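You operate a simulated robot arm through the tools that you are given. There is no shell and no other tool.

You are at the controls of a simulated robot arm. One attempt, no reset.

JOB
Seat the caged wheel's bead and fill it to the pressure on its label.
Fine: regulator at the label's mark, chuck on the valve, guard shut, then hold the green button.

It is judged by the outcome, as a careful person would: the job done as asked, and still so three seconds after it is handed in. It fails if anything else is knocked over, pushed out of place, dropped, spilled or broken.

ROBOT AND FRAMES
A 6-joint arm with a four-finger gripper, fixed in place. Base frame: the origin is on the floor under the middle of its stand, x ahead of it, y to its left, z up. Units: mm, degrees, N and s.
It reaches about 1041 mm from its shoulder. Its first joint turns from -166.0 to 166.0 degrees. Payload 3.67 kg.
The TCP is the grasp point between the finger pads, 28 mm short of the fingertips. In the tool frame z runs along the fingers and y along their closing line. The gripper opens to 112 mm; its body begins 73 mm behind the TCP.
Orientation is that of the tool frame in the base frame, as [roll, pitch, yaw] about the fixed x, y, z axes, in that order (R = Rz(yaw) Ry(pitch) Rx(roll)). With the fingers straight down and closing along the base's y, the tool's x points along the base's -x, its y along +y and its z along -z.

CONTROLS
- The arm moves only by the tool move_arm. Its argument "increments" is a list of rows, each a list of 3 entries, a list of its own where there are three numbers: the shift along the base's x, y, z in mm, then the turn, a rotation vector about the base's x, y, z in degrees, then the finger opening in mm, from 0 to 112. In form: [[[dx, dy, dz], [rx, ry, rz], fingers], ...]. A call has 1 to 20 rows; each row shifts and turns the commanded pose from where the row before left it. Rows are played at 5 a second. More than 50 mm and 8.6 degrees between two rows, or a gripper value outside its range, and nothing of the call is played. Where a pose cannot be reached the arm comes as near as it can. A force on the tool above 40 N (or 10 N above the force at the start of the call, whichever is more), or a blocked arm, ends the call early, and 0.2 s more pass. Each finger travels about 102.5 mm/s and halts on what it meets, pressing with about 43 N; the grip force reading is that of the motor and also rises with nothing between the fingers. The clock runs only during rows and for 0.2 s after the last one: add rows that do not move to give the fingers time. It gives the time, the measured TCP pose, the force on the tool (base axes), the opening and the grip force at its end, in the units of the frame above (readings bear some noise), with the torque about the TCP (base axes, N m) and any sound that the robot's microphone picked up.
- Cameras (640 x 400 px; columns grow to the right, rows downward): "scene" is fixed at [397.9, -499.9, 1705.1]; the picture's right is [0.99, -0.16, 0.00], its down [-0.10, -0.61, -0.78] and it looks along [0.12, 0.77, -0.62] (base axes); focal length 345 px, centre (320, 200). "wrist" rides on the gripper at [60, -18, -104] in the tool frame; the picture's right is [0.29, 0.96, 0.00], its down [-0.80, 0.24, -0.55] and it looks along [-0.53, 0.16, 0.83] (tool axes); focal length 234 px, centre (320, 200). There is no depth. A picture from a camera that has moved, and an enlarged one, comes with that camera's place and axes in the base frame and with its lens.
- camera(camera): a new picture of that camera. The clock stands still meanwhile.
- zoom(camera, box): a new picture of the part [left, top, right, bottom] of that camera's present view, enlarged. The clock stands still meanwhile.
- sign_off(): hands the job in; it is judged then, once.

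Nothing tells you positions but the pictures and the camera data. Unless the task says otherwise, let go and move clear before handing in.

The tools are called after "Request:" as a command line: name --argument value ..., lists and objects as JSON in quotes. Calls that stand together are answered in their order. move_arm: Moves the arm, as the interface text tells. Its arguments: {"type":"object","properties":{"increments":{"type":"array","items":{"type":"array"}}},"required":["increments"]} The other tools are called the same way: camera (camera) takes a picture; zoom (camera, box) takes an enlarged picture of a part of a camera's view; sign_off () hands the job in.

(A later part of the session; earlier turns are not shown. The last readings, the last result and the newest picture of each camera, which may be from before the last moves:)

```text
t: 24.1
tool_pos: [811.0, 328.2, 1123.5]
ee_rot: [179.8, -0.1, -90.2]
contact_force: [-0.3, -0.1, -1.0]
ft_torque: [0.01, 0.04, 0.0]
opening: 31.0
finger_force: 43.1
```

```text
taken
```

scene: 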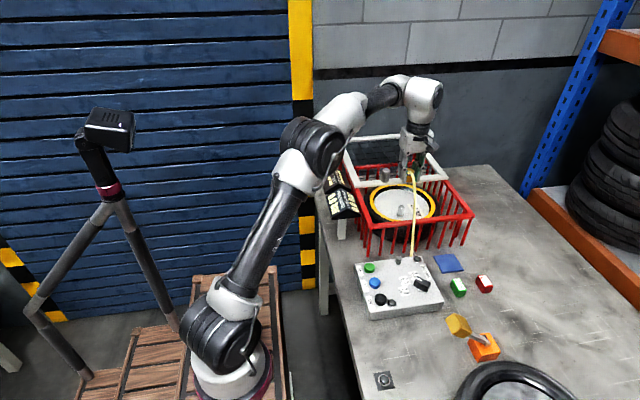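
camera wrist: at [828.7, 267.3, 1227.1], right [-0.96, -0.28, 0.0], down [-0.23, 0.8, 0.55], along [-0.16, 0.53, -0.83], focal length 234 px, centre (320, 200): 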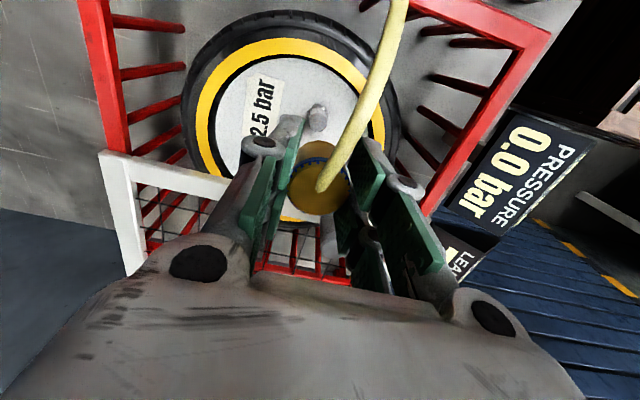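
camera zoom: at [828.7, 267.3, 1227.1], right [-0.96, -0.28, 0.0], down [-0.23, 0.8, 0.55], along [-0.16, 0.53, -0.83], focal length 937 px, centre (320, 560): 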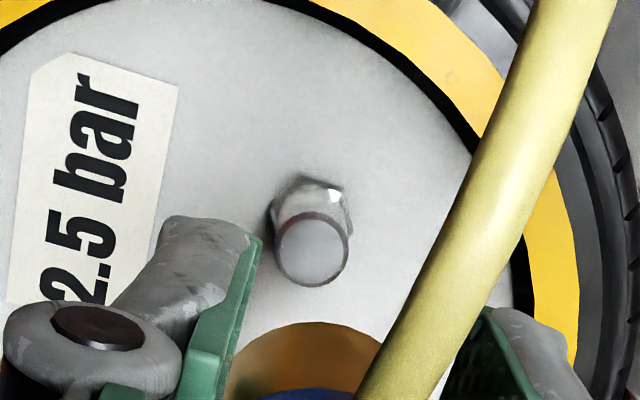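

The valve top centres near (811,334). I'll measure the held chuck's offset from the gripper before descending.

Request:
zoom --camera "wrist" --box '[256, 125, 384, 225]'

Request:
zoom --camera "scene" --box '[340, 130, 480, 230]'

```text
4.00 times, centred on (320, 175) of wrist
camera zoom: at [828.7, 267.3, 1227.1], right [-0.96, -0.28, 0.0], down [-0.23, 0.8, 0.55], along [-0.16, 0.53, -0.83], focal length 937 px, centre (320, 300)
```

zoom: 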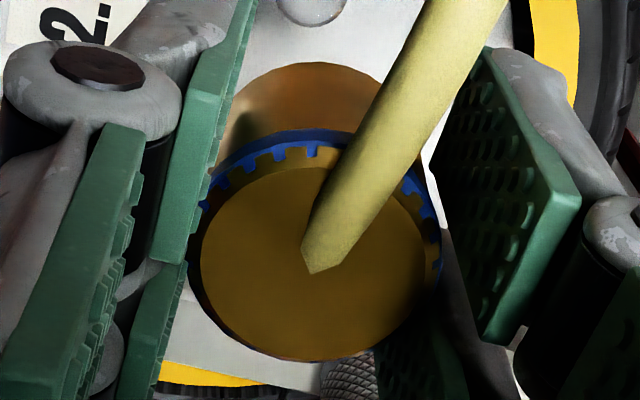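

```text
4.00 times, centred on (410, 180) of scene
camera zoom: at [397.9, -499.9, 1705.1], right [0.99, -0.16, 0.0], down [-0.1, -0.61, -0.78], along [0.12, 0.77, -0.62], focal length 1380 px, centre (-40, 280)
```

zoom: 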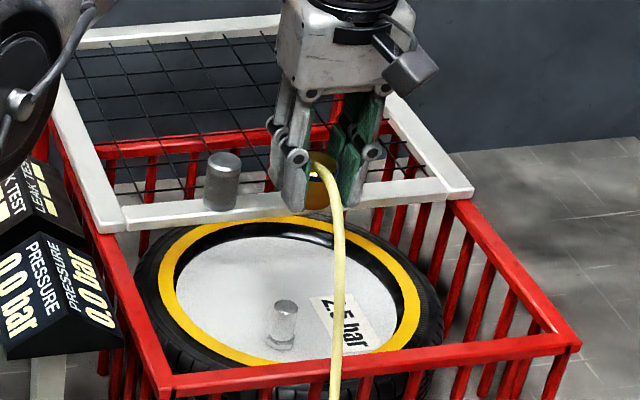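

The held chuck is about 6 mm short of the valve in y. I'll correct that and descend partway, then re-measure at close range.

Request:
move_arm --increments '[[[0, 3.2, -20], [0, 0, 0], 20], [[0, 3, -25], [0, 0, 0], 20], [[0, 0, 0], [0, 0, 0], 20]]'

Request:
zoom --camera "wrist" --box '[240, 80, 400, 180]'

Request:
zoom --camera "scene" --box '[340, 130, 480, 230]'

```text
t: 24.9
tool_pos: [810.6, 333.6, 1077.3]
ee_rot: [179.7, 0.0, -90.1]
contact_force: [-0.4, 0.0, -0.7]
ft_torque: [-0.03, 0.01, 0.02]
opening: 30.8
finger_force: 43.4
```

```text
4.00 times, centred on (320, 130) of wrist
camera zoom: at [829.1, 273.4, 1181.1], right [-0.96, -0.28, 0.01], down [-0.23, 0.8, 0.55], along [-0.16, 0.53, -0.83], focal length 937 px, centre (320, 480)
```

zoom: 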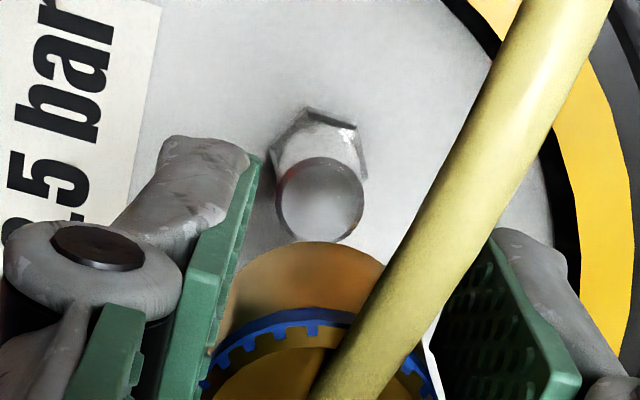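

```text
4.00 times, centred on (410, 180) of scene
camera zoom: at [397.9, -499.9, 1705.1], right [0.99, -0.16, 0.0], down [-0.1, -0.61, -0.78], along [0.12, 0.77, -0.62], focal length 1380 px, centre (-40, 280)
```

zoom: 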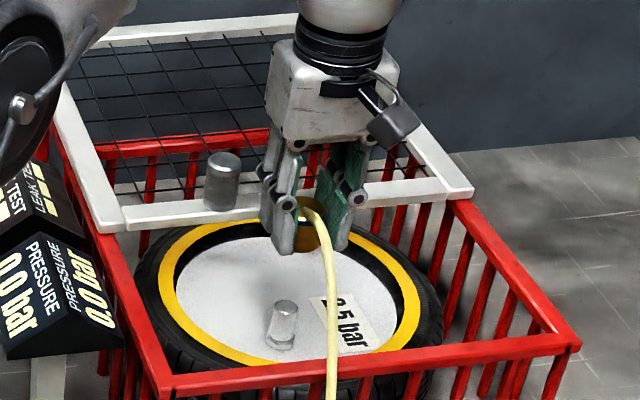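

Alignment is within about 1 mm. I'll apply a tiny correction and descend to just above the valve.

Request:
move_arm --increments '[[[-0.7, 0.8, -20], [0, 0, 0], 20], [[0, 0, -20], [0, 0, 0], 20], [[0, 0, -15], [0, 0, 0], 20], [[0, 0, 0], [0, 0, 0], 20]]'

Request:
zoom --camera "scene" --box '[350, 140, 470, 230]'

Request:
zoom --camera "wrist" --box '[240, 100, 400, 200]'

```text
t: 25.9
tool_pos: [811.1, 336.2, 1022.4]
ee_rot: [179.7, 0.0, -90.2]
contact_force: [0.3, -1.2, -1.6]
ft_torque: [-0.01, 0.02, 0.0]
opening: 30.7
finger_force: 42.6
```

```text
4.44 times, centred on (410, 185) of scene
camera zoom: at [397.9, -499.9, 1705.1], right [0.99, -0.16, 0.0], down [-0.1, -0.61, -0.78], along [0.12, 0.77, -0.62], focal length 1533 px, centre (-80, 267)
```

zoom: 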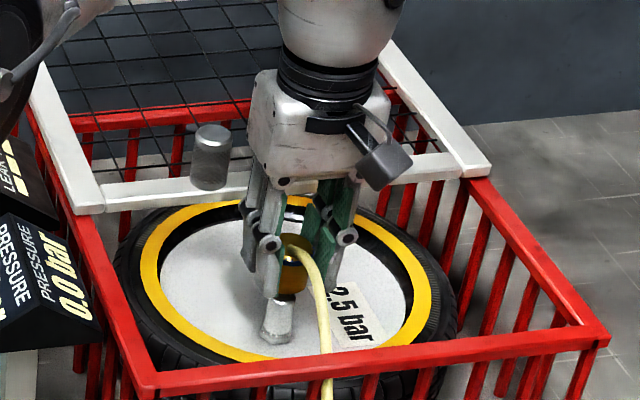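

```text
4.00 times, centred on (320, 150) of wrist
camera zoom: at [829.3, 275.9, 1125.9], right [-0.96, -0.28, 0.0], down [-0.23, 0.8, 0.55], along [-0.16, 0.53, -0.83], focal length 937 px, centre (320, 400)
```

zoom: 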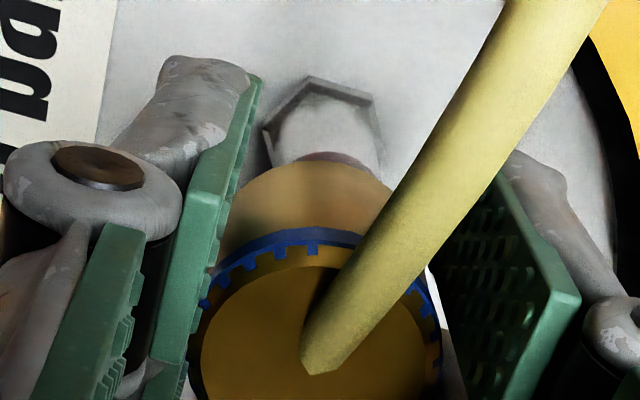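

The chuck is just above the valve top but looks 1–2 mm off to +x. I'll zoom in closely to judge the offset before the final descent.

Request:
zoom --camera "scene" --box '[390, 185, 430, 220]'

Request:
zoom --camera "wrist" --box '[280, 110, 360, 170]'

```text
11.43 times, centred on (410, 202) of scene
camera zoom: at [397.9, -499.9, 1705.1], right [0.99, -0.16, 0.0], down [-0.1, -0.61, -0.78], along [0.12, 0.77, -0.62], focal length 3941 px, centre (-709, 171)
```

zoom: 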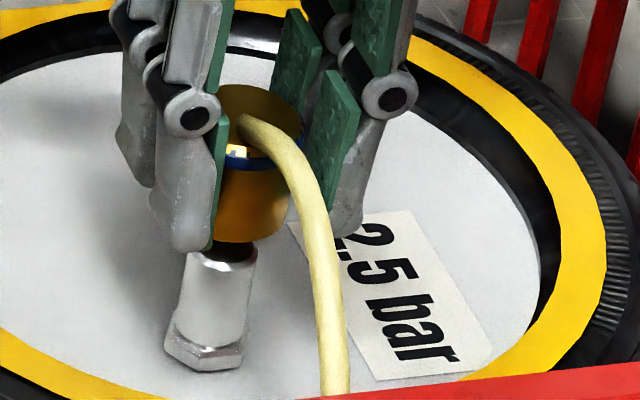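

```text
6.67 times, centred on (320, 140) of wrist
camera zoom: at [829.3, 275.9, 1125.9], right [-0.96, -0.28, 0.0], down [-0.23, 0.8, 0.55], along [-0.16, 0.53, -0.83], focal length 1561 px, centre (320, 600)
```

zoom: 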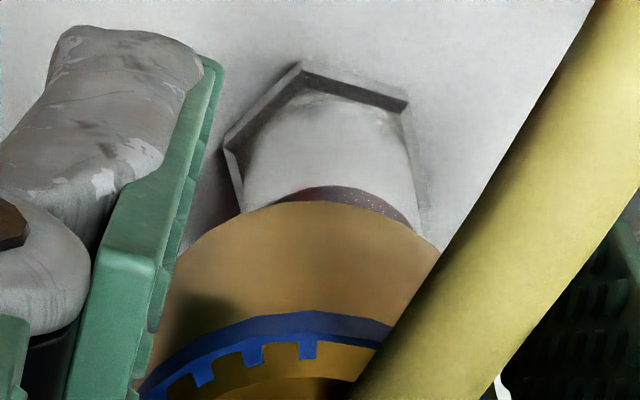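

The scene view and wrist view agree the chuck should shift about -1.7 mm in x and -1 mm in y. I'll correct and lower gently onto the valve while watching the force.

Request:
move_arm --increments '[[[-1.7, -1.0, 0], [0, 0, 0], 20], [[0, 0, -5], [0, 0, 0], 20], [[0, 0, -5], [0, 0, 0], 20], [[0, 0, -3], [0, 0, 0], 20], [[0, 0, 0], [0, 0, 0], 20]]'

Request:
zoom --camera "scene" --box '[390, 185, 430, 220]'

Request:
zoom --camera "wrist" --box '[280, 110, 360, 170]'

```text
t: 27.1
tool_pos: [807.4, 334.8, 1009.5]
ee_rot: [179.8, -0.1, -90.2]
contact_force: [3.2, -4.0, 6.5]
ft_torque: [-0.18, -0.12, 0.0]
opening: 30.7
finger_force: 42.7
```

```text
11.43 times, centred on (410, 202) of scene
camera zoom: at [397.9, -499.9, 1705.1], right [0.99, -0.16, 0.0], down [-0.1, -0.61, -0.78], along [0.12, 0.77, -0.62], focal length 3941 px, centre (-709, 171)
```

zoom: 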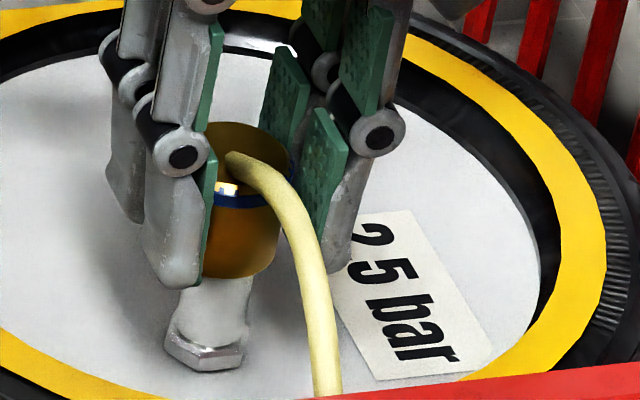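

```text
6.67 times, centred on (320, 140) of wrist
camera zoom: at [827.0, 274.0, 1114.0], right [-0.96, -0.28, 0.0], down [-0.23, 0.8, 0.55], along [-0.16, 0.53, -0.83], focal length 1561 px, centre (320, 600)
```

zoom: 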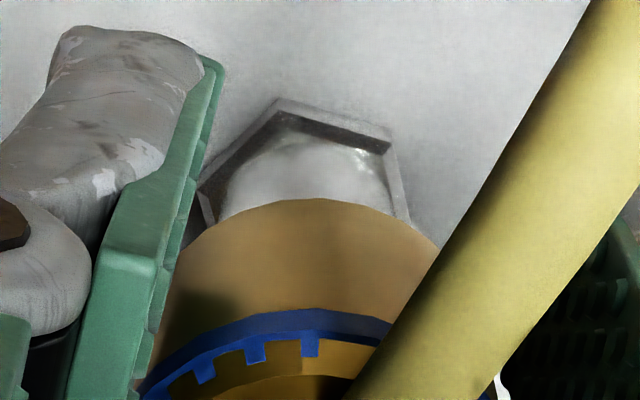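

The chuck rim is just touching the valve (6.5 N up), with side forces suggesting it should go slightly +x and -y. I'll nudge and keep lowering gently.

Request:
move_arm --increments '[[[0.7, -1.2, 0], [0, 0, 0], 20], [[0, 0, -2], [0, 0, 0], 20], [[0, 0, -2], [0, 0, 0], 20], [[0, 0, -2], [0, 0, 0], 20], [[0, 0, 0], [0, 0, 0], 20]]'

```text
t: 28.3
tool_pos: [808.5, 333.1, 1002.8]
ee_rot: [179.8, -0.1, -90.2]
contact_force: [-0.7, -0.6, -2.3]
ft_torque: [-0.05, 0.01, -0.01]
opening: 30.7
finger_force: 42.7
```

It slid past the rim with no resistance, so the bore is over the stem. I'll keep lowering.

Request:
move_arm --increments '[[[0, 0, -3], [0, 0, 0], 20], [[0, 0, -3], [0, 0, 0], 20], [[0, 0, -3], [0, 0, 0], 20], [[0, 0, 0], [0, 0, 0], 20]]'

Request:
zoom --camera "scene" --box '[390, 185, 430, 220]'

Request:
zoom --camera "wrist" --box '[280, 110, 360, 170]'

```text
t: 29.3
tool_pos: [808.5, 334.4, 993.8]
ee_rot: [179.7, -0.1, -90.1]
contact_force: [0.5, 0.0, -1.5]
ft_torque: [-0.01, 0.03, 0.0]
opening: 30.6
finger_force: 42.9
```

```text
11.43 times, centred on (410, 202) of scene
camera zoom: at [397.9, -499.9, 1705.1], right [0.99, -0.16, 0.0], down [-0.1, -0.61, -0.78], along [0.12, 0.77, -0.62], focal length 3941 px, centre (-709, 171)
```

zoom: 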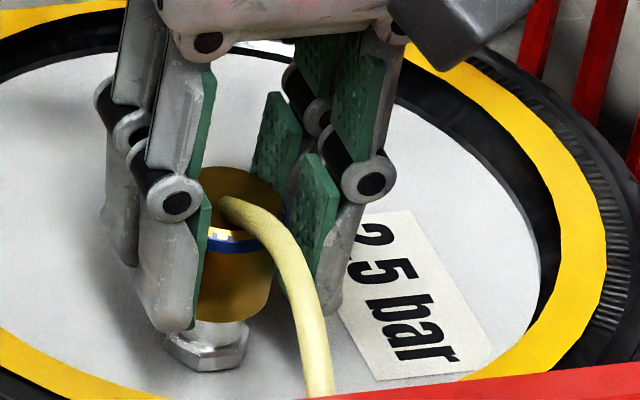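

```text
6.67 times, centred on (320, 140) of wrist
camera zoom: at [827.4, 273.5, 1098.0], right [-0.96, -0.28, 0.01], down [-0.23, 0.8, 0.55], along [-0.16, 0.53, -0.83], focal length 1561 px, centre (320, 600)
```

zoom: 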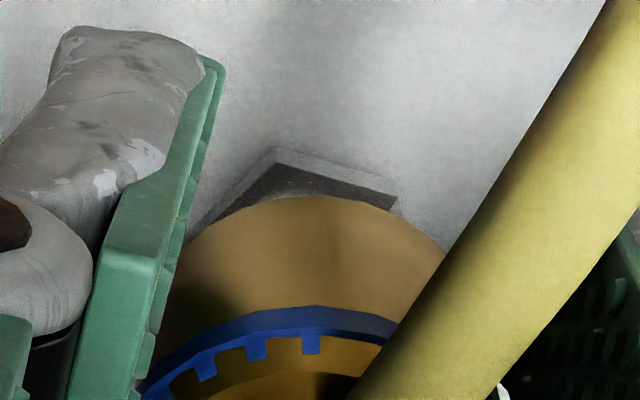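

The chuck is about 14 mm down the stem with no resistance. I'll continue in small steps until it seats.

Request:
move_arm --increments '[[[0, 0, -2], [0, 0, 0], 20], [[0, 0, -2], [0, 0, 0], 20], [[0, 0, -2], [0, 0, 0], 20], [[0, 0, 0], [0, 0, 0], 20]]'

Request:
zoom --camera "scene" --box '[390, 185, 430, 220]'

```text
t: 30.3
tool_pos: [809.2, 334.5, 987.3]
ee_rot: [179.8, -0.1, -90.2]
contact_force: [0.7, 0.7, -2.2]
ft_torque: [-0.01, 0.04, 0.0]
opening: 30.8
finger_force: 43.0
```

```text
11.43 times, centred on (410, 202) of scene
camera zoom: at [397.9, -499.9, 1705.1], right [0.99, -0.16, 0.0], down [-0.1, -0.61, -0.78], along [0.12, 0.77, -0.62], focal length 3941 px, centre (-709, 171)
```

zoom: 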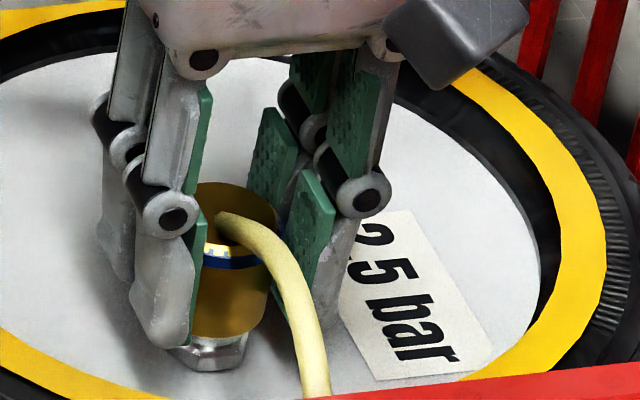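

Still no resistance and a few mm remain above the nut. I'll continue.

Request:
move_arm --increments '[[[0, 0, -1.5], [0, 0, 0], 20], [[0, 0, -1.5], [0, 0, 0], 20], [[0, 0, -1.5], [0, 0, 0], 20], [[0, 0, 0], [0, 0, 0], 20]]'

Request:
zoom --camera "scene" --box '[390, 185, 430, 220]'

```text
t: 31.3
tool_pos: [808.7, 335.8, 985.9]
ee_rot: [-180.0, 0.1, -90.2]
contact_force: [2.2, 10.4, 28.6]
ft_torque: [0.13, -0.04, 0.01]
opening: 29.7
finger_force: 43.0
```

```text
11.43 times, centred on (410, 202) of scene
camera zoom: at [397.9, -499.9, 1705.1], right [0.99, -0.16, 0.0], down [-0.1, -0.61, -0.78], along [0.12, 0.77, -0.62], focal length 3941 px, centre (-709, 171)
```

zoom: 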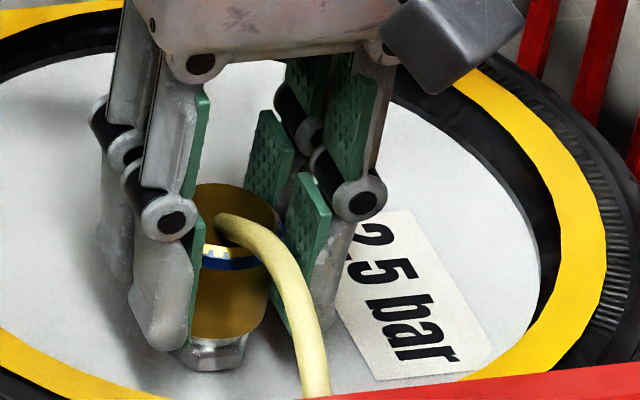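

The chuck has bottomed firmly on the valve (about 29 N). I'll open the fingers and check that it stays seated.

Request:
move_arm --increments '[[[0, 0, 0.5], [0, 0, 0], 34], [[0, 0, 0], [0, 0, 0], 44], [[0, 0, 0], [0, 0, 0], 56], [[0, 0, 0], [0, 0, 0], 60], [[0, 0, 0], [0, 0, 0], 60]]'

Request:
zoom --camera "scene" --box '[390, 185, 430, 220]'

Request:
camera --camera "wrist"

```text
t: 32.5
tool_pos: [808.1, 334.5, 984.6]
ee_rot: [179.7, -0.1, -90.2]
contact_force: [-0.3, -0.2, -0.1]
ft_torque: [0.0, -0.02, 0.0]
opening: 60.4
finger_force: 0.0
```

```text
11.43 times, centred on (410, 202) of scene
camera zoom: at [397.9, -499.9, 1705.1], right [0.99, -0.16, 0.0], down [-0.1, -0.61, -0.78], along [0.12, 0.77, -0.62], focal length 3941 px, centre (-709, 171)
```

zoom: 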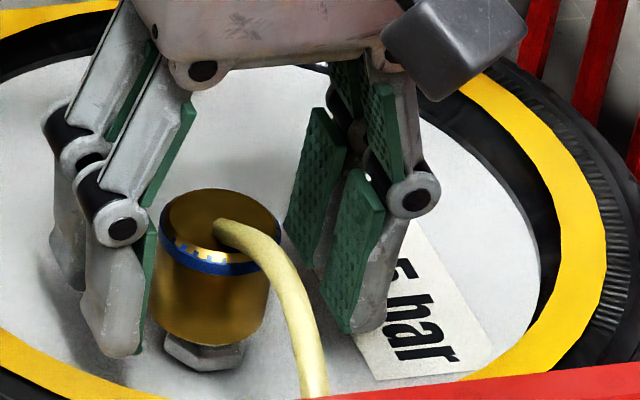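

```text
taken
camera wrist: at [827.2, 273.4, 1088.6], right [-0.96, -0.28, 0.0], down [-0.23, 0.8, 0.55], along [-0.16, 0.53, -0.83], focal length 234 px, centre (320, 200)
```

wrist: 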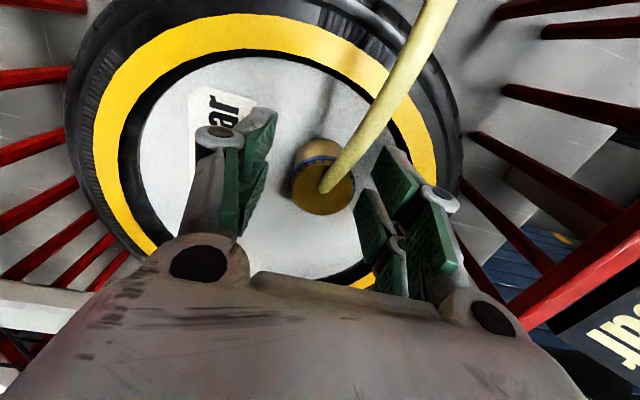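

The chuck stands upright on the valve. I'll lift straight out and confirm it stays.

Request:
move_arm --increments '[[[0, 0, 15], [0, 0, 0], 64], [[0, 0, 25], [0, 0, 0], 64], [[0, 0, 40], [0, 0, 0], 64], [[0, 0, 40], [0, 0, 0], 64], [[0, 0, 40], [0, 0, 0], 64], [[0, 0, 0], [0, 0, 0], 64]]'

Request:
camera --camera "wrist"

Request:
zoom --camera "scene" --box '[320, 120, 480, 240]'

```text
t: 33.9
tool_pos: [810.3, 333.9, 1144.8]
ee_rot: [179.7, -0.2, -90.3]
contact_force: [-0.6, 0.1, 0.0]
ft_torque: [0.0, 0.0, 0.0]
opening: 63.9
finger_force: 0.0
```

```text
taken
camera wrist: at [828.1, 274.0, 1248.5], right [-0.96, -0.28, 0.01], down [-0.23, 0.8, 0.55], along [-0.16, 0.53, -0.83], focal length 234 px, centre (320, 200)
```

wrist: 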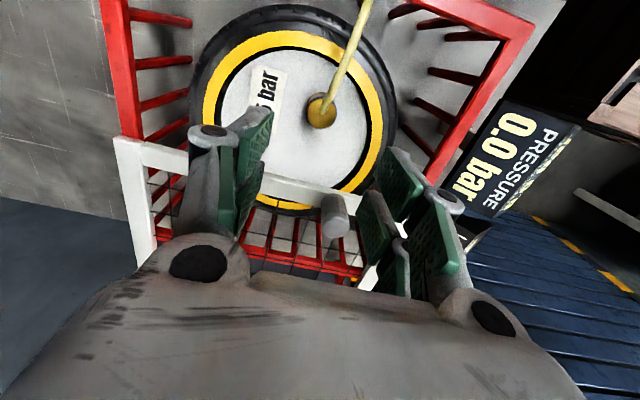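

```text
3.33 times, centred on (400, 180) of scene
camera zoom: at [397.9, -499.9, 1705.1], right [0.99, -0.16, 0.0], down [-0.1, -0.61, -0.78], along [0.12, 0.77, -0.62], focal length 1150 px, centre (53, 267)
```

zoom: 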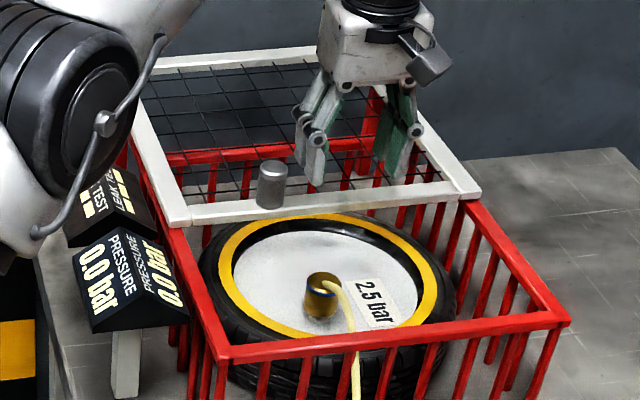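

The chuck holds on the valve. Now the guard: I'll measure the lid knob from here.

Request:
zoom --camera "wrist" --box '[280, 180, 400, 255]'

Request:
zoom --camera "scene" --box '[330, 130, 430, 200]'

```text
5.33 times, centred on (340, 218) of wrist
camera zoom: at [828.1, 274.0, 1248.5], right [-0.96, -0.28, 0.01], down [-0.23, 0.8, 0.55], along [-0.16, 0.53, -0.83], focal length 1249 px, centre (213, 107)
```

zoom: 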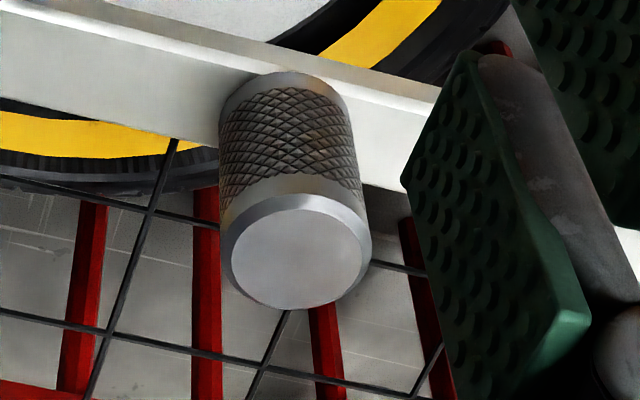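

```text
5.71 times, centred on (380, 165) of scene
camera zoom: at [397.9, -499.9, 1705.1], right [0.99, -0.16, 0.0], down [-0.1, -0.61, -0.78], along [0.12, 0.77, -0.62], focal length 1971 px, centre (-23, 400)
```

zoom: 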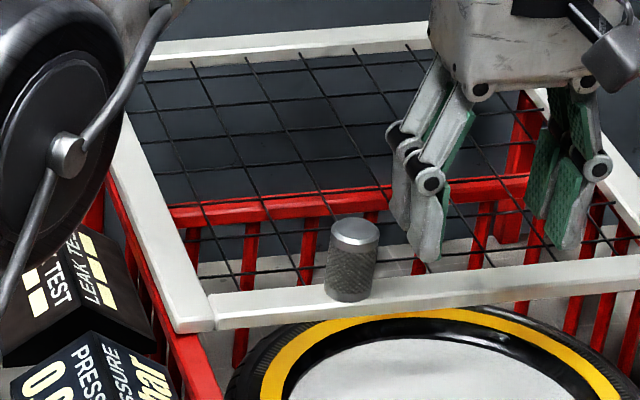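

The guard knob is about 27 mm across with its top near (769,413,1071). I'll move above it and re-check.

Request:
move_arm --increments '[[[-20.5, 39.5, 0], [0, 0, 0], 64], [[-20.5, 39.5, 0], [0, 0, 0], 64], [[0, 0, 0], [0, 0, 0], 64]]'

Request:
camera --camera "wrist"

Request:
zoom --camera "wrist" --box '[240, 90, 400, 190]'

Request:
zoom --camera "scene" --box '[300, 90, 460, 210]'

```text
t: 34.7
tool_pos: [768.3, 415.7, 1142.3]
ee_rot: [179.7, -0.1, -90.2]
contact_force: [-0.2, -0.3, 0.0]
ft_torque: [0.02, 0.0, -0.01]
opening: 64.1
finger_force: 0.0
```

```text
taken
camera wrist: at [787.4, 353.7, 1247.2], right [-0.96, -0.28, 0.01], down [-0.23, 0.8, 0.55], along [-0.16, 0.53, -0.83], focal length 234 px, centre (320, 200)
```

wrist: 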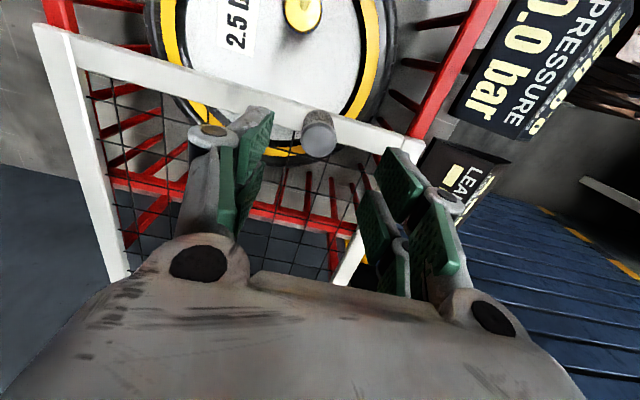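

```text
4.00 times, centred on (320, 140) of wrist
camera zoom: at [787.4, 353.7, 1247.2], right [-0.96, -0.28, 0.01], down [-0.23, 0.8, 0.55], along [-0.16, 0.53, -0.83], focal length 937 px, centre (320, 440)
```

zoom: 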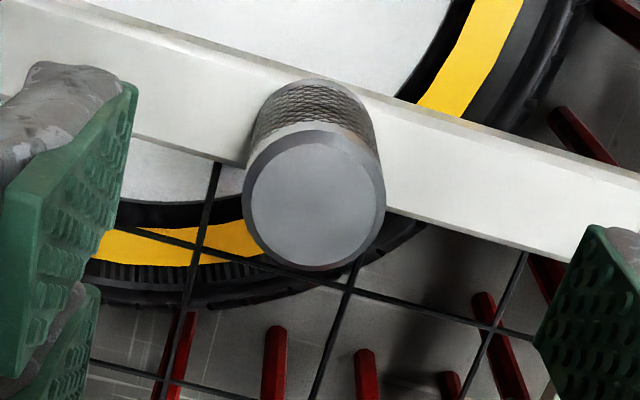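

```text
3.33 times, centred on (380, 150) of scene
camera zoom: at [397.9, -499.9, 1705.1], right [0.99, -0.16, 0.0], down [-0.1, -0.61, -0.78], along [0.12, 0.77, -0.62], focal length 1150 px, centre (120, 367)
```

zoom: 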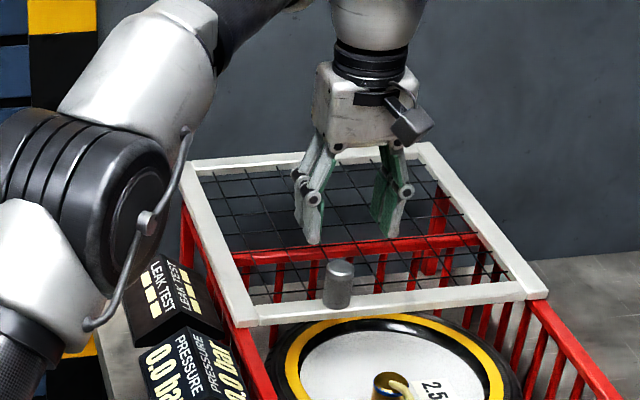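

The knob is centred near (770,412). I'll descend with the fingertips about 10 mm above the lid bar and grip it.

Request:
move_arm --increments '[[[1, -1.3, -25], [0, 0, 0], 64], [[0, 0, -25], [0, 0, 0], 64], [[0, 0, -19], [0, 0, 0], 64], [[0, 0, 0], [0, 0, 0], 64]]'

Request:
zoom --camera "scene" --box '[300, 90, 460, 210]'

Request:
camera --camera "wrist"

```text
t: 35.7
tool_pos: [768.5, 411.9, 1074.2]
ee_rot: [179.7, -0.2, -90.2]
contact_force: [-0.4, 0.0, -0.3]
ft_torque: [0.04, 0.01, 0.0]
opening: 64.1
finger_force: 0.2
```

```text
3.33 times, centred on (380, 150) of scene
camera zoom: at [397.9, -499.9, 1705.1], right [0.99, -0.16, 0.0], down [-0.1, -0.61, -0.78], along [0.12, 0.77, -0.62], focal length 1150 px, centre (120, 367)
```

zoom: 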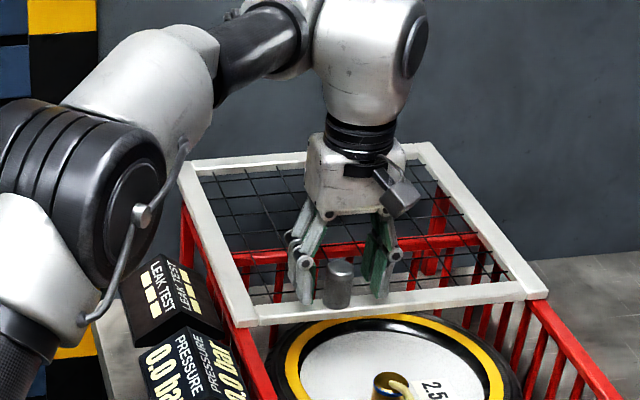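

```text
taken
camera wrist: at [786.5, 351.5, 1178.4], right [-0.96, -0.28, 0.0], down [-0.23, 0.8, 0.55], along [-0.16, 0.53, -0.83], focal length 234 px, centre (320, 200)
```

wrist: 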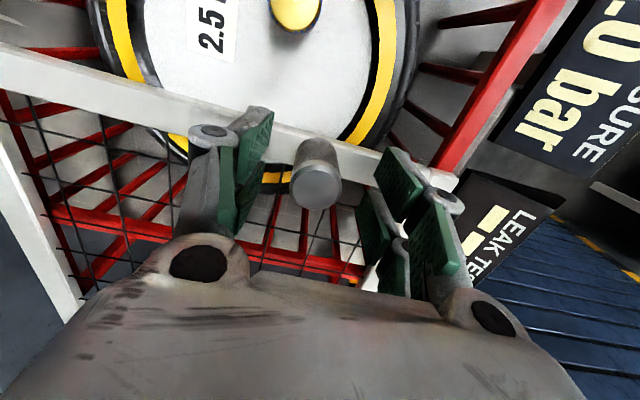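

The knob is between the pads and nothing is touching. I'll close and then drag the guard gently along -y.

Request:
move_arm --increments '[[[0, 0, 0], [0, 0, 0], 46], [[0, 0, 0], [0, 0, 0], 34], [[0, 0, 0], [0, 0, 0], 24], [[0, 0, 0], [0, 0, 0], 18], [[0, 0, 0], [0, 0, 0], 18]]'

Request:
move_arm --increments '[[[0, -5, 0], [0, 0, 0], 18], [[0, -5, 0], [0, 0, 0], 18], [[0, -5, 0], [0, 0, 0], 18], [[0, 0, 0], [0, 0, 0], 18]]'

Request:
zoom --camera "scene" --box '[300, 90, 460, 210]'

```text
t: 36.9
tool_pos: [770.1, 410.9, 1074.8]
ee_rot: [179.7, -0.1, -90.3]
contact_force: [20.5, 0.1, 0.5]
ft_torque: [0.14, -0.66, -0.12]
opening: 25.9
finger_force: 45.0
```

```text
t: 37.9
tool_pos: [769.5, 396.4, 1074.3]
ee_rot: [179.8, -0.1, -90.3]
contact_force: [26.2, -0.4, -5.9]
ft_torque: [0.0, -0.64, -0.13]
opening: 25.7
finger_force: 45.1
```

```text
3.33 times, centred on (380, 150) of scene
camera zoom: at [397.9, -499.9, 1705.1], right [0.99, -0.16, 0.0], down [-0.1, -0.61, -0.78], along [0.12, 0.77, -0.62], focal length 1150 px, centre (120, 367)
```

zoom: 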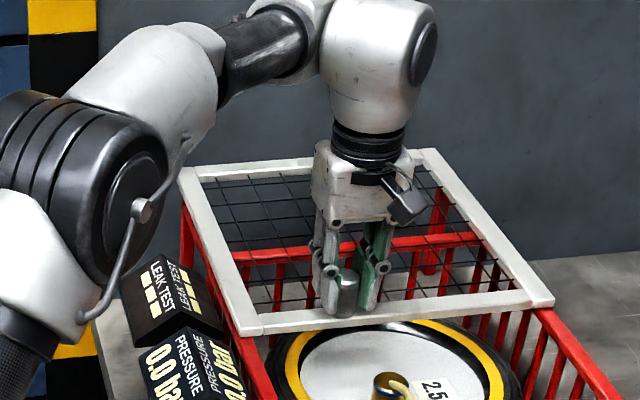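

The guard slides in -y easily, but there's a 26 N side load because the knob is about 2 mm further +x. I'll relieve that while continuing to pull.

Request:
move_arm --increments '[[[1.2, -5, 0], [0, 0, 0], 18], [[0.8, -8, 0], [0, 0, 0], 18], [[0, -10, 0], [0, 0, 0], 18], [[0, -10, 0], [0, 0, 0], 18], [[0, 0, 0], [0, 0, 0], 18]]'

```text
t: 39.1
tool_pos: [770.1, 363.7, 1075.1]
ee_rot: [179.7, -0.1, -90.2]
contact_force: [-0.5, 0.5, -0.9]
ft_torque: [0.15, 0.28, 0.02]
opening: 25.6
finger_force: 44.8
```

Side load is gone and the guard follows. I'll continue closing it.

Request:
move_arm --increments '[[[0, -12, 0], [0, 0, 0], 18], [[0, -12, 0], [0, 0, 0], 18], [[0, -12, 0], [0, 0, 0], 18], [[0, -12, 0], [0, 0, 0], 18], [[0, -12, 0], [0, 0, 0], 18], [[0, -12, 0], [0, 0, 0], 18], [[0, -12, 0], [0, 0, 0], 18], [[0, -10, 0], [0, 0, 0], 18], [[0, 0, 0], [0, 0, 0], 18]]'

Request:
zoom --camera "scene" --box '[310, 100, 490, 250]'

```text
t: 41.1
tool_pos: [771.2, 270.5, 1074.0]
ee_rot: [179.7, -0.2, -90.2]
contact_force: [-22.8, -0.2, -15.2]
ft_torque: [0.02, 0.55, 0.16]
opening: 25.7
finger_force: 45.2
```

```text
2.67 times, centred on (400, 175) of scene
camera zoom: at [397.9, -499.9, 1705.1], right [0.99, -0.16, 0.0], down [-0.1, -0.61, -0.78], along [0.12, 0.77, -0.62], focal length 920 px, centre (107, 267)
```

zoom: 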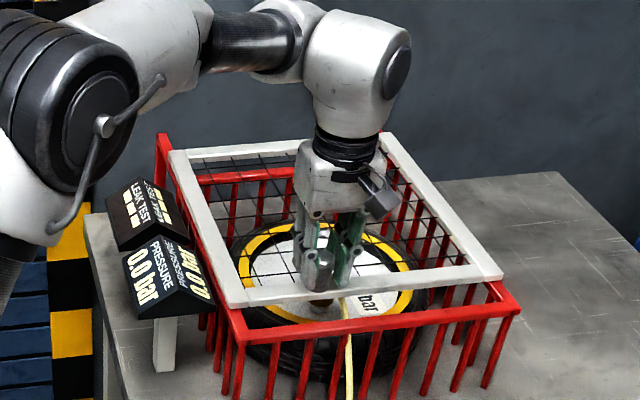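

The guard is most of the way; the slide runs slightly toward -x, so I'll compensate and finish the last ~40 mm in small steps.

Request:
move_arm --increments '[[[-1.5, -6, -0.5], [0, 0, 0], 18], [[-0.3, -8, 0], [0, 0, 0], 18], [[-0.3, -8, 0], [0, 0, 0], 18], [[0, 0, 0], [0, 0, 0], 18]]'

Request:
zoom --camera "scene" --box '[310, 100, 490, 250]'

```text
t: 42.1
tool_pos: [769.3, 247.8, 1074.9]
ee_rot: [179.9, 0.0, -90.3]
contact_force: [3.6, -1.5, -7.4]
ft_torque: [-0.23, -0.21, -0.14]
opening: 25.5
finger_force: 45.0
```

```text
2.67 times, centred on (400, 175) of scene
camera zoom: at [397.9, -499.9, 1705.1], right [0.99, -0.16, 0.0], down [-0.1, -0.61, -0.78], along [0.12, 0.77, -0.62], focal length 920 px, centre (107, 267)
```

zoom: 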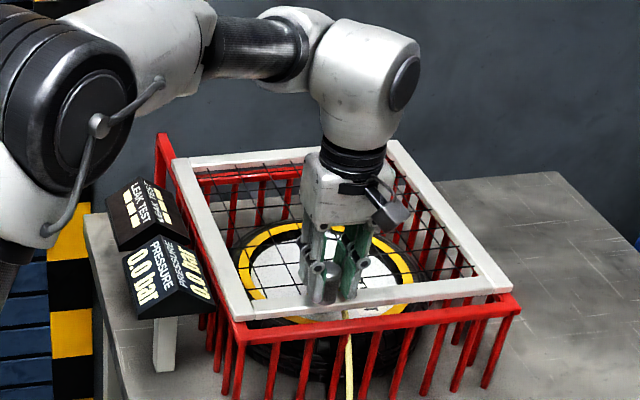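

About 15–20 mm remains. I'll continue in smaller steps until it meets its stop.

Request:
move_arm --increments '[[[0, -5, 0], [0, 0, 0], 18], [[0, -5, 0], [0, 0, 0], 18], [[-0.3, -4, 0], [0, 0, 0], 18], [[0, 0, 0], [0, 0, 0], 18]]'

Request:
zoom --camera "scene" --box '[310, 100, 490, 250]'

```text
t: 43.1
tool_pos: [769.7, 233.3, 1074.9]
ee_rot: [179.8, -0.1, -90.3]
contact_force: [18.1, 0.6, 0.1]
ft_torque: [0.3, -0.45, -0.11]
opening: 25.5
finger_force: 44.9
```

```text
2.67 times, centred on (400, 175) of scene
camera zoom: at [397.9, -499.9, 1705.1], right [0.99, -0.16, 0.0], down [-0.1, -0.61, -0.78], along [0.12, 0.77, -0.62], focal length 920 px, centre (107, 267)
```

zoom: 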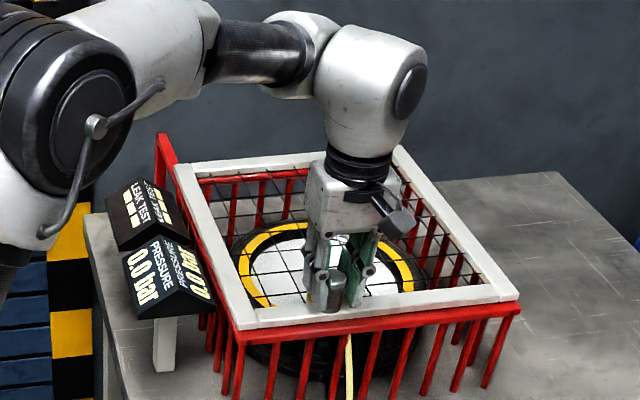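

The guard front is almost level with the cage front. I'll ease off the side load and pull the last millimetres to the stop.

Request:
move_arm --increments '[[[1, -3, 0], [0, 0, 0], 18], [[0, -3, 0], [0, 0, 0], 18], [[0, 0, 0], [0, 0, 0], 18]]'

Request:
zoom --camera "scene" --box '[310, 100, 490, 250]'

```text
t: 43.9
tool_pos: [770.4, 226.7, 1075.6]
ee_rot: [179.8, -0.1, -90.3]
contact_force: [12.1, 0.8, 9.4]
ft_torque: [-0.06, -0.17, -0.05]
opening: 25.5
finger_force: 45.2
```

```text
2.67 times, centred on (400, 175) of scene
camera zoom: at [397.9, -499.9, 1705.1], right [0.99, -0.16, 0.0], down [-0.1, -0.61, -0.78], along [0.12, 0.77, -0.62], focal length 920 px, centre (107, 267)
```

zoom: 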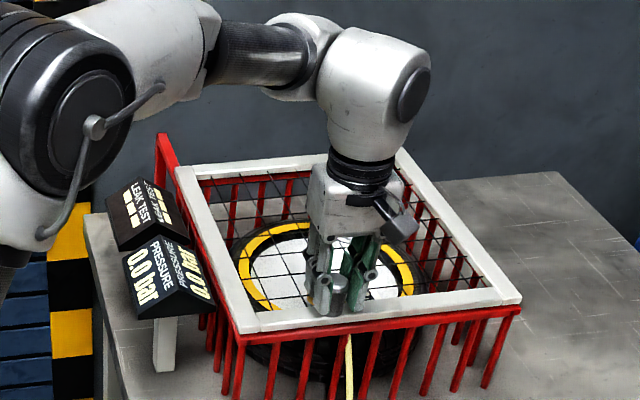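

Still sliding freely. I'll keep going a few millimetres at a time.

Request:
move_arm --increments '[[[0.5, -3, 0], [0, 0, 0], 18], [[0, -3, 0], [0, 0, 0], 18], [[0, 0, 0], [0, 0, 0], 18]]'

Request:
zoom --camera "scene" --box '[310, 100, 490, 250]'

```text
t: 44.7
tool_pos: [769.6, 222.4, 1074.5]
ee_rot: [179.8, 0.0, -90.2]
contact_force: [12.6, 16.9, 4.0]
ft_torque: [0.43, -0.45, 0.1]
opening: 25.3
finger_force: 44.9
```

```text
2.67 times, centred on (400, 175) of scene
camera zoom: at [397.9, -499.9, 1705.1], right [0.99, -0.16, 0.0], down [-0.1, -0.61, -0.78], along [0.12, 0.77, -0.62], focal length 920 px, centre (107, 267)
```

zoom: 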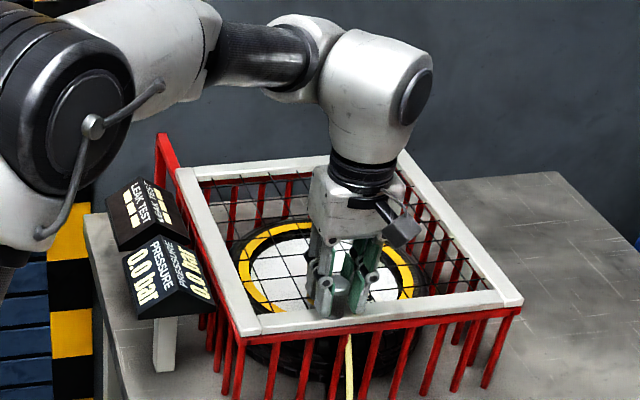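

A 17 N resistance in y suggests the end stop. I'll confirm with one small extra pull, then release.

Request:
move_arm --increments '[[[0.8, -1.5, 0], [0, 0, 0], 18], [[0, 0, 0], [0, 0, 0], 18]]'

```text
t: 45.5
tool_pos: [769.4, 222.1, 1074.2]
ee_rot: [179.8, 0.4, -90.0]
contact_force: [3.1, 18.3, -6.8]
ft_torque: [0.68, -0.18, 0.17]
opening: 25.3
finger_force: 45.6
stopped in row 2: the force on the tool passed its limit at 41 N (the readings are from after the stop); the commanded pose is now the measured one
```

The guard is hard against its stop, so it's shut. I'll release the knob and lift clear.

Request:
move_arm --increments '[[[0, 0, 0], [0, 0, 0], 32], [[0, 0, 0], [0, 0, 0], 44], [[0, 0, 0], [0, 0, 0], 60], [[0, 0, 0], [0, 0, 0], 64], [[0, 0, 20], [0, 0, 0], 64], [[0, 0, 40], [0, 0, 0], 64], [[0, 0, 40], [0, 0, 0], 64], [[0, 0, 0], [0, 0, 0], 64]]'

Request:
zoom --camera "scene" --box '[310, 100, 490, 250]'

Request:
camera --camera "wrist"

```text
t: 47.3
tool_pos: [771.1, 219.2, 1174.5]
ee_rot: [179.9, 0.1, -90.2]
contact_force: [0.0, 0.0, 0.2]
ft_torque: [-0.02, 0.0, 0.0]
opening: 63.8
finger_force: 0.0
```

```text
2.67 times, centred on (400, 175) of scene
camera zoom: at [397.9, -499.9, 1705.1], right [0.99, -0.16, 0.0], down [-0.1, -0.61, -0.78], along [0.12, 0.77, -0.62], focal length 920 px, centre (107, 267)
```

zoom: 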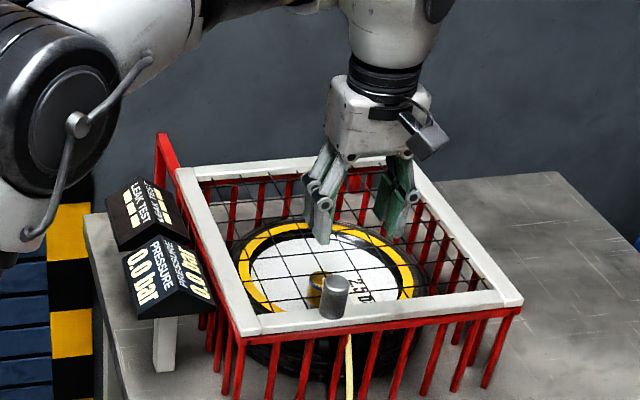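

```text
taken
camera wrist: at [789.2, 157.3, 1278.9], right [-0.96, -0.29, 0.0], down [-0.23, 0.8, 0.56], along [-0.16, 0.53, -0.83], focal length 234 px, centre (320, 200)
```

wrist: 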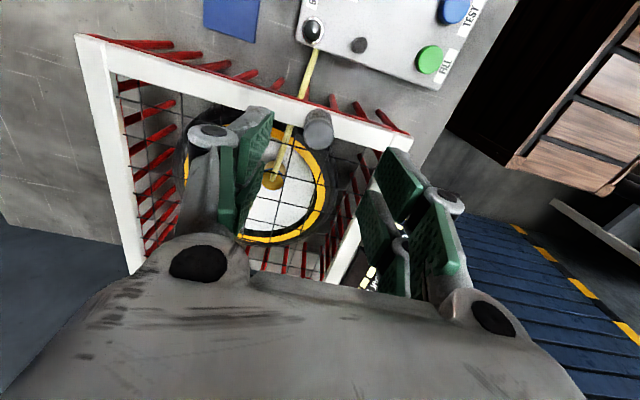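

The guard is shut over the wheel with the chuck still on the valve. Next I'll close the fingers and move above the green FILL button to locate it.

Request:
move_arm --increments '[[[-21, -14.3, 0], [0, 0, 0], 40], [[-21, -14.3, 0], [0, 0, 0], 20], [[-21, -14.3, -10], [0, 0, 0], 0], [[-21, -14.3, -20], [0, 0, 0], 0], [[-21, -14.3, -20], [0, 0, 0], 0], [[-21, -14.3, -24], [0, 0, 0], 0], [[0, 0, 0], [0, 0, 0], 0]]'

Request:
camera --camera "wrist"

Request:
camera --camera "scene"

Request:
zoom --camera "wrist" --box '[240, 60, 400, 160]'

```text
t: 48.9
tool_pos: [644.3, 134.0, 1102.1]
ee_rot: [179.8, 0.1, -90.2]
contact_force: [0.2, -0.1, -0.3]
ft_torque: [-0.01, 0.02, 0.02]
opening: 0.1
finger_force: 35.7
```

```text
taken
camera wrist: at [663.5, 73.7, 1204.5], right [-0.96, -0.29, 0.0], down [-0.24, 0.8, 0.56], along [-0.16, 0.53, -0.83], focal length 234 px, centre (320, 200)
```

wrist: 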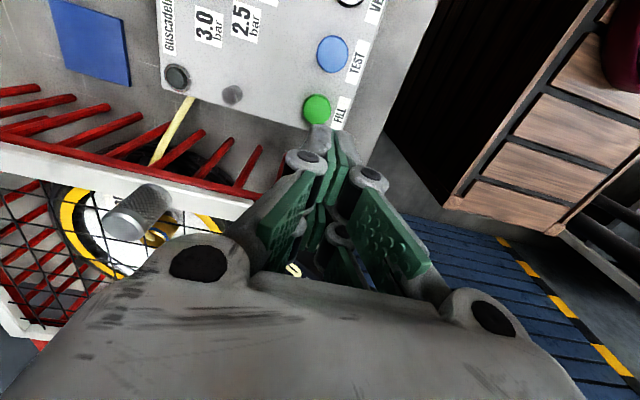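

```text
taken
```

scene: 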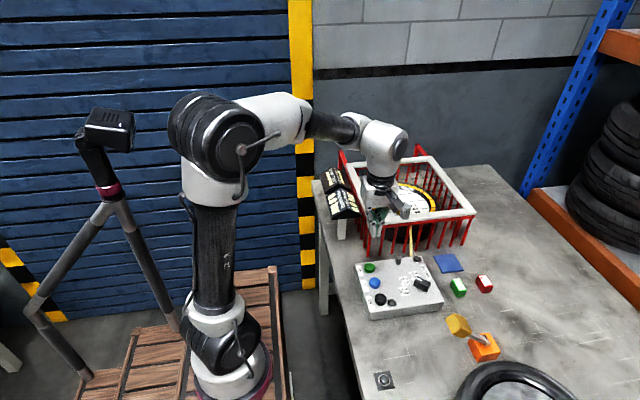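

```text
4.00 times, centred on (320, 110) of wrist
camera zoom: at [663.5, 73.7, 1204.5], right [-0.96, -0.29, 0.0], down [-0.24, 0.8, 0.56], along [-0.16, 0.53, -0.83], focal length 937 px, centre (320, 560)
```

zoom: 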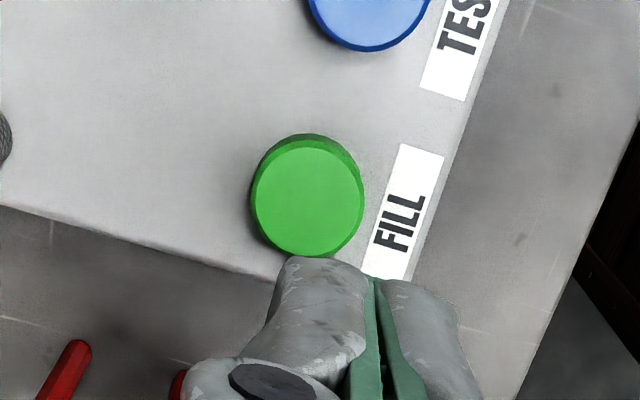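

The FILL button is centred near (649,131) and about 30 mm across, with TEST about 50 mm away in -y. I'll press it with only the -y finger pair (offset about 16 mm in y) so TEST stays clear. First I'll descend to just above.

Request:
move_arm --increments '[[[1.9, 7, -20], [0, 0, 0], 0], [[1.8, 6.8, -25], [0, 0, 0], 0], [[0, 0, -25], [0, 0, 0], 0], [[0, 0, -25], [0, 0, 0], 0], [[0, 0, -25], [0, 0, 0], 0], [[0, 0, 0], [0, 0, 0], 0]]'

Request:
camera --camera "wrist"

Request:
zoom --camera "scene" --box '[330, 220, 430, 300]'

Request:
zoom --camera "wrist" --box '[260, 90, 400, 180]'

```text
t: 50.3
tool_pos: [648.3, 147.2, 980.3]
ee_rot: [179.7, 0.2, -90.2]
contact_force: [0.5, -0.8, -0.3]
ft_torque: [0.03, -0.02, 0.01]
opening: 0.0
finger_force: 35.7
```

```text
taken
camera wrist: at [666.0, 86.6, 1084.2], right [-0.96, -0.29, 0.0], down [-0.24, 0.8, 0.56], along [-0.16, 0.53, -0.83], focal length 234 px, centre (320, 200)
```

wrist: 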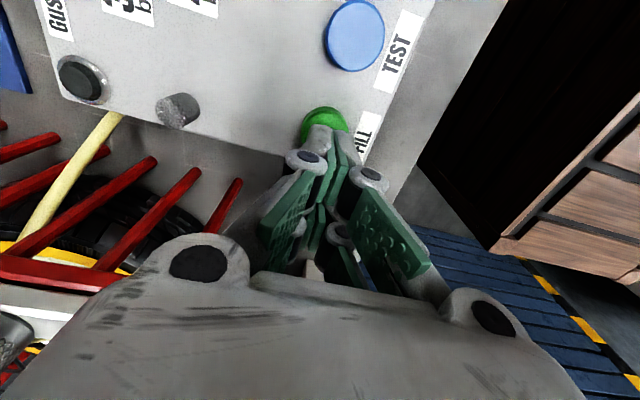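

```text
5.00 times, centred on (380, 260) of scene
camera zoom: at [397.9, -499.9, 1705.1], right [0.99, -0.16, 0.0], down [-0.1, -0.61, -0.78], along [0.12, 0.77, -0.62], focal length 1724 px, centre (20, -100)
```

zoom: 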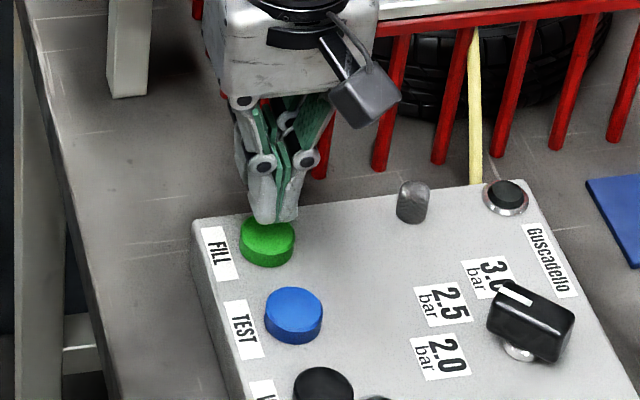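

```text
4.44 times, centred on (330, 135) of wrist
camera zoom: at [666.0, 86.6, 1084.2], right [-0.96, -0.29, 0.0], down [-0.24, 0.8, 0.56], along [-0.16, 0.53, -0.83], focal length 1041 px, centre (276, 489)
```

zoom: 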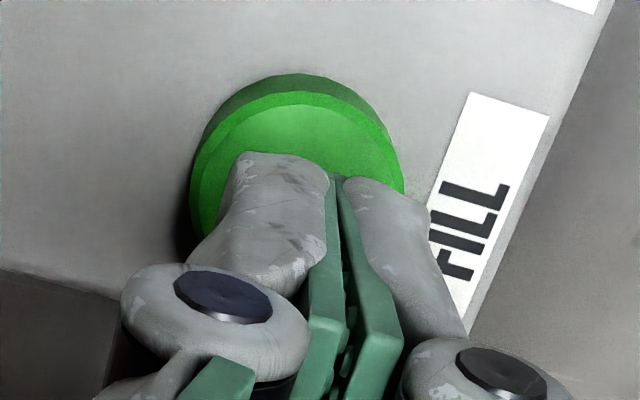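

The finger pair sits right over the button with TEST well clear. I'll nudge 1.5 mm and descend until I feel the button.

Request:
move_arm --increments '[[[1.5, 0, -8], [0, 0, 0], 0], [[0, 0, -3], [0, 0, 0], 0], [[0, 0, -2], [0, 0, 0], 0], [[0, 0, 0], [0, 0, 0], 0]]'

```text
t: 51.3
tool_pos: [648.6, 147.6, 967.9]
ee_rot: [179.7, 0.1, -90.2]
contact_force: [-0.8, 0.4, 0.3]
ft_torque: [0.08, -0.02, -0.03]
opening: 0.0
finger_force: 35.3
```

Request:
move_arm --increments '[[[0, 0, -1.5], [0, 0, 0], 0], [[0, 0, -1.5], [0, 0, 0], 0], [[0, 0, 0], [0, 0, 0], 0]]'

Request:
zoom --camera "scene" --box '[330, 220, 430, 300]'

Request:
zoom --camera "scene" --box '[310, 160, 400, 230]'

```text
t: 52.1
tool_pos: [649.1, 148.5, 965.2]
ee_rot: [179.8, 0.1, -90.2]
contact_force: [0.6, 0.3, -0.1]
ft_torque: [0.02, -0.02, 0.0]
opening: 0.1
finger_force: 35.7
```

```text
5.00 times, centred on (380, 260) of scene
camera zoom: at [397.9, -499.9, 1705.1], right [0.99, -0.16, 0.0], down [-0.1, -0.61, -0.78], along [0.12, 0.77, -0.62], focal length 1724 px, centre (20, -100)
```

zoom: 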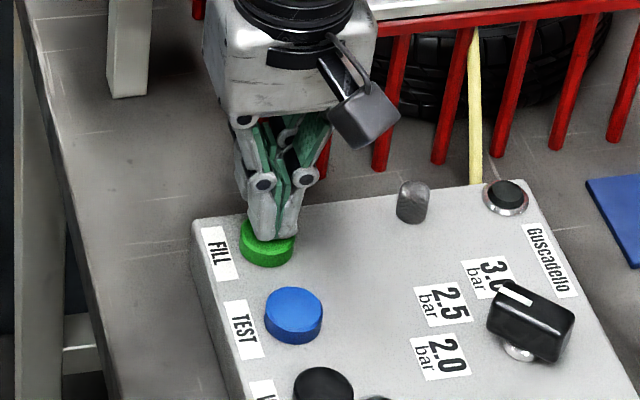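

```text
5.71 times, centred on (355, 195) of scene
camera zoom: at [397.9, -499.9, 1705.1], right [0.99, -0.16, 0.0], down [-0.1, -0.61, -0.78], along [0.12, 0.77, -0.62], focal length 1971 px, centre (120, 229)
```

zoom: 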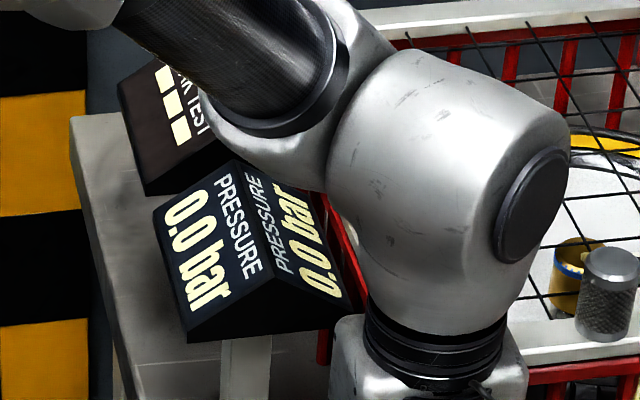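

The pressure display is visible from the scene camera. I'm nearly touching, so I'll continue down in small steps until contact.

Request:
move_arm --increments '[[[0, 0, -1], [0, 0, 0], 0], [[0, 0, -1], [0, 0, 0], 0], [[0, 0, -1], [0, 0, 0], 0], [[0, 0, 0], [0, 0, 0], 0]]'

```text
t: 53.1
tool_pos: [649.2, 149.5, 963.1]
ee_rot: [179.8, 0.2, -90.2]
contact_force: [0.1, 0.3, 0.0]
ft_torque: [0.04, 0.03, 0.01]
opening: 0.1
finger_force: 36.0
```

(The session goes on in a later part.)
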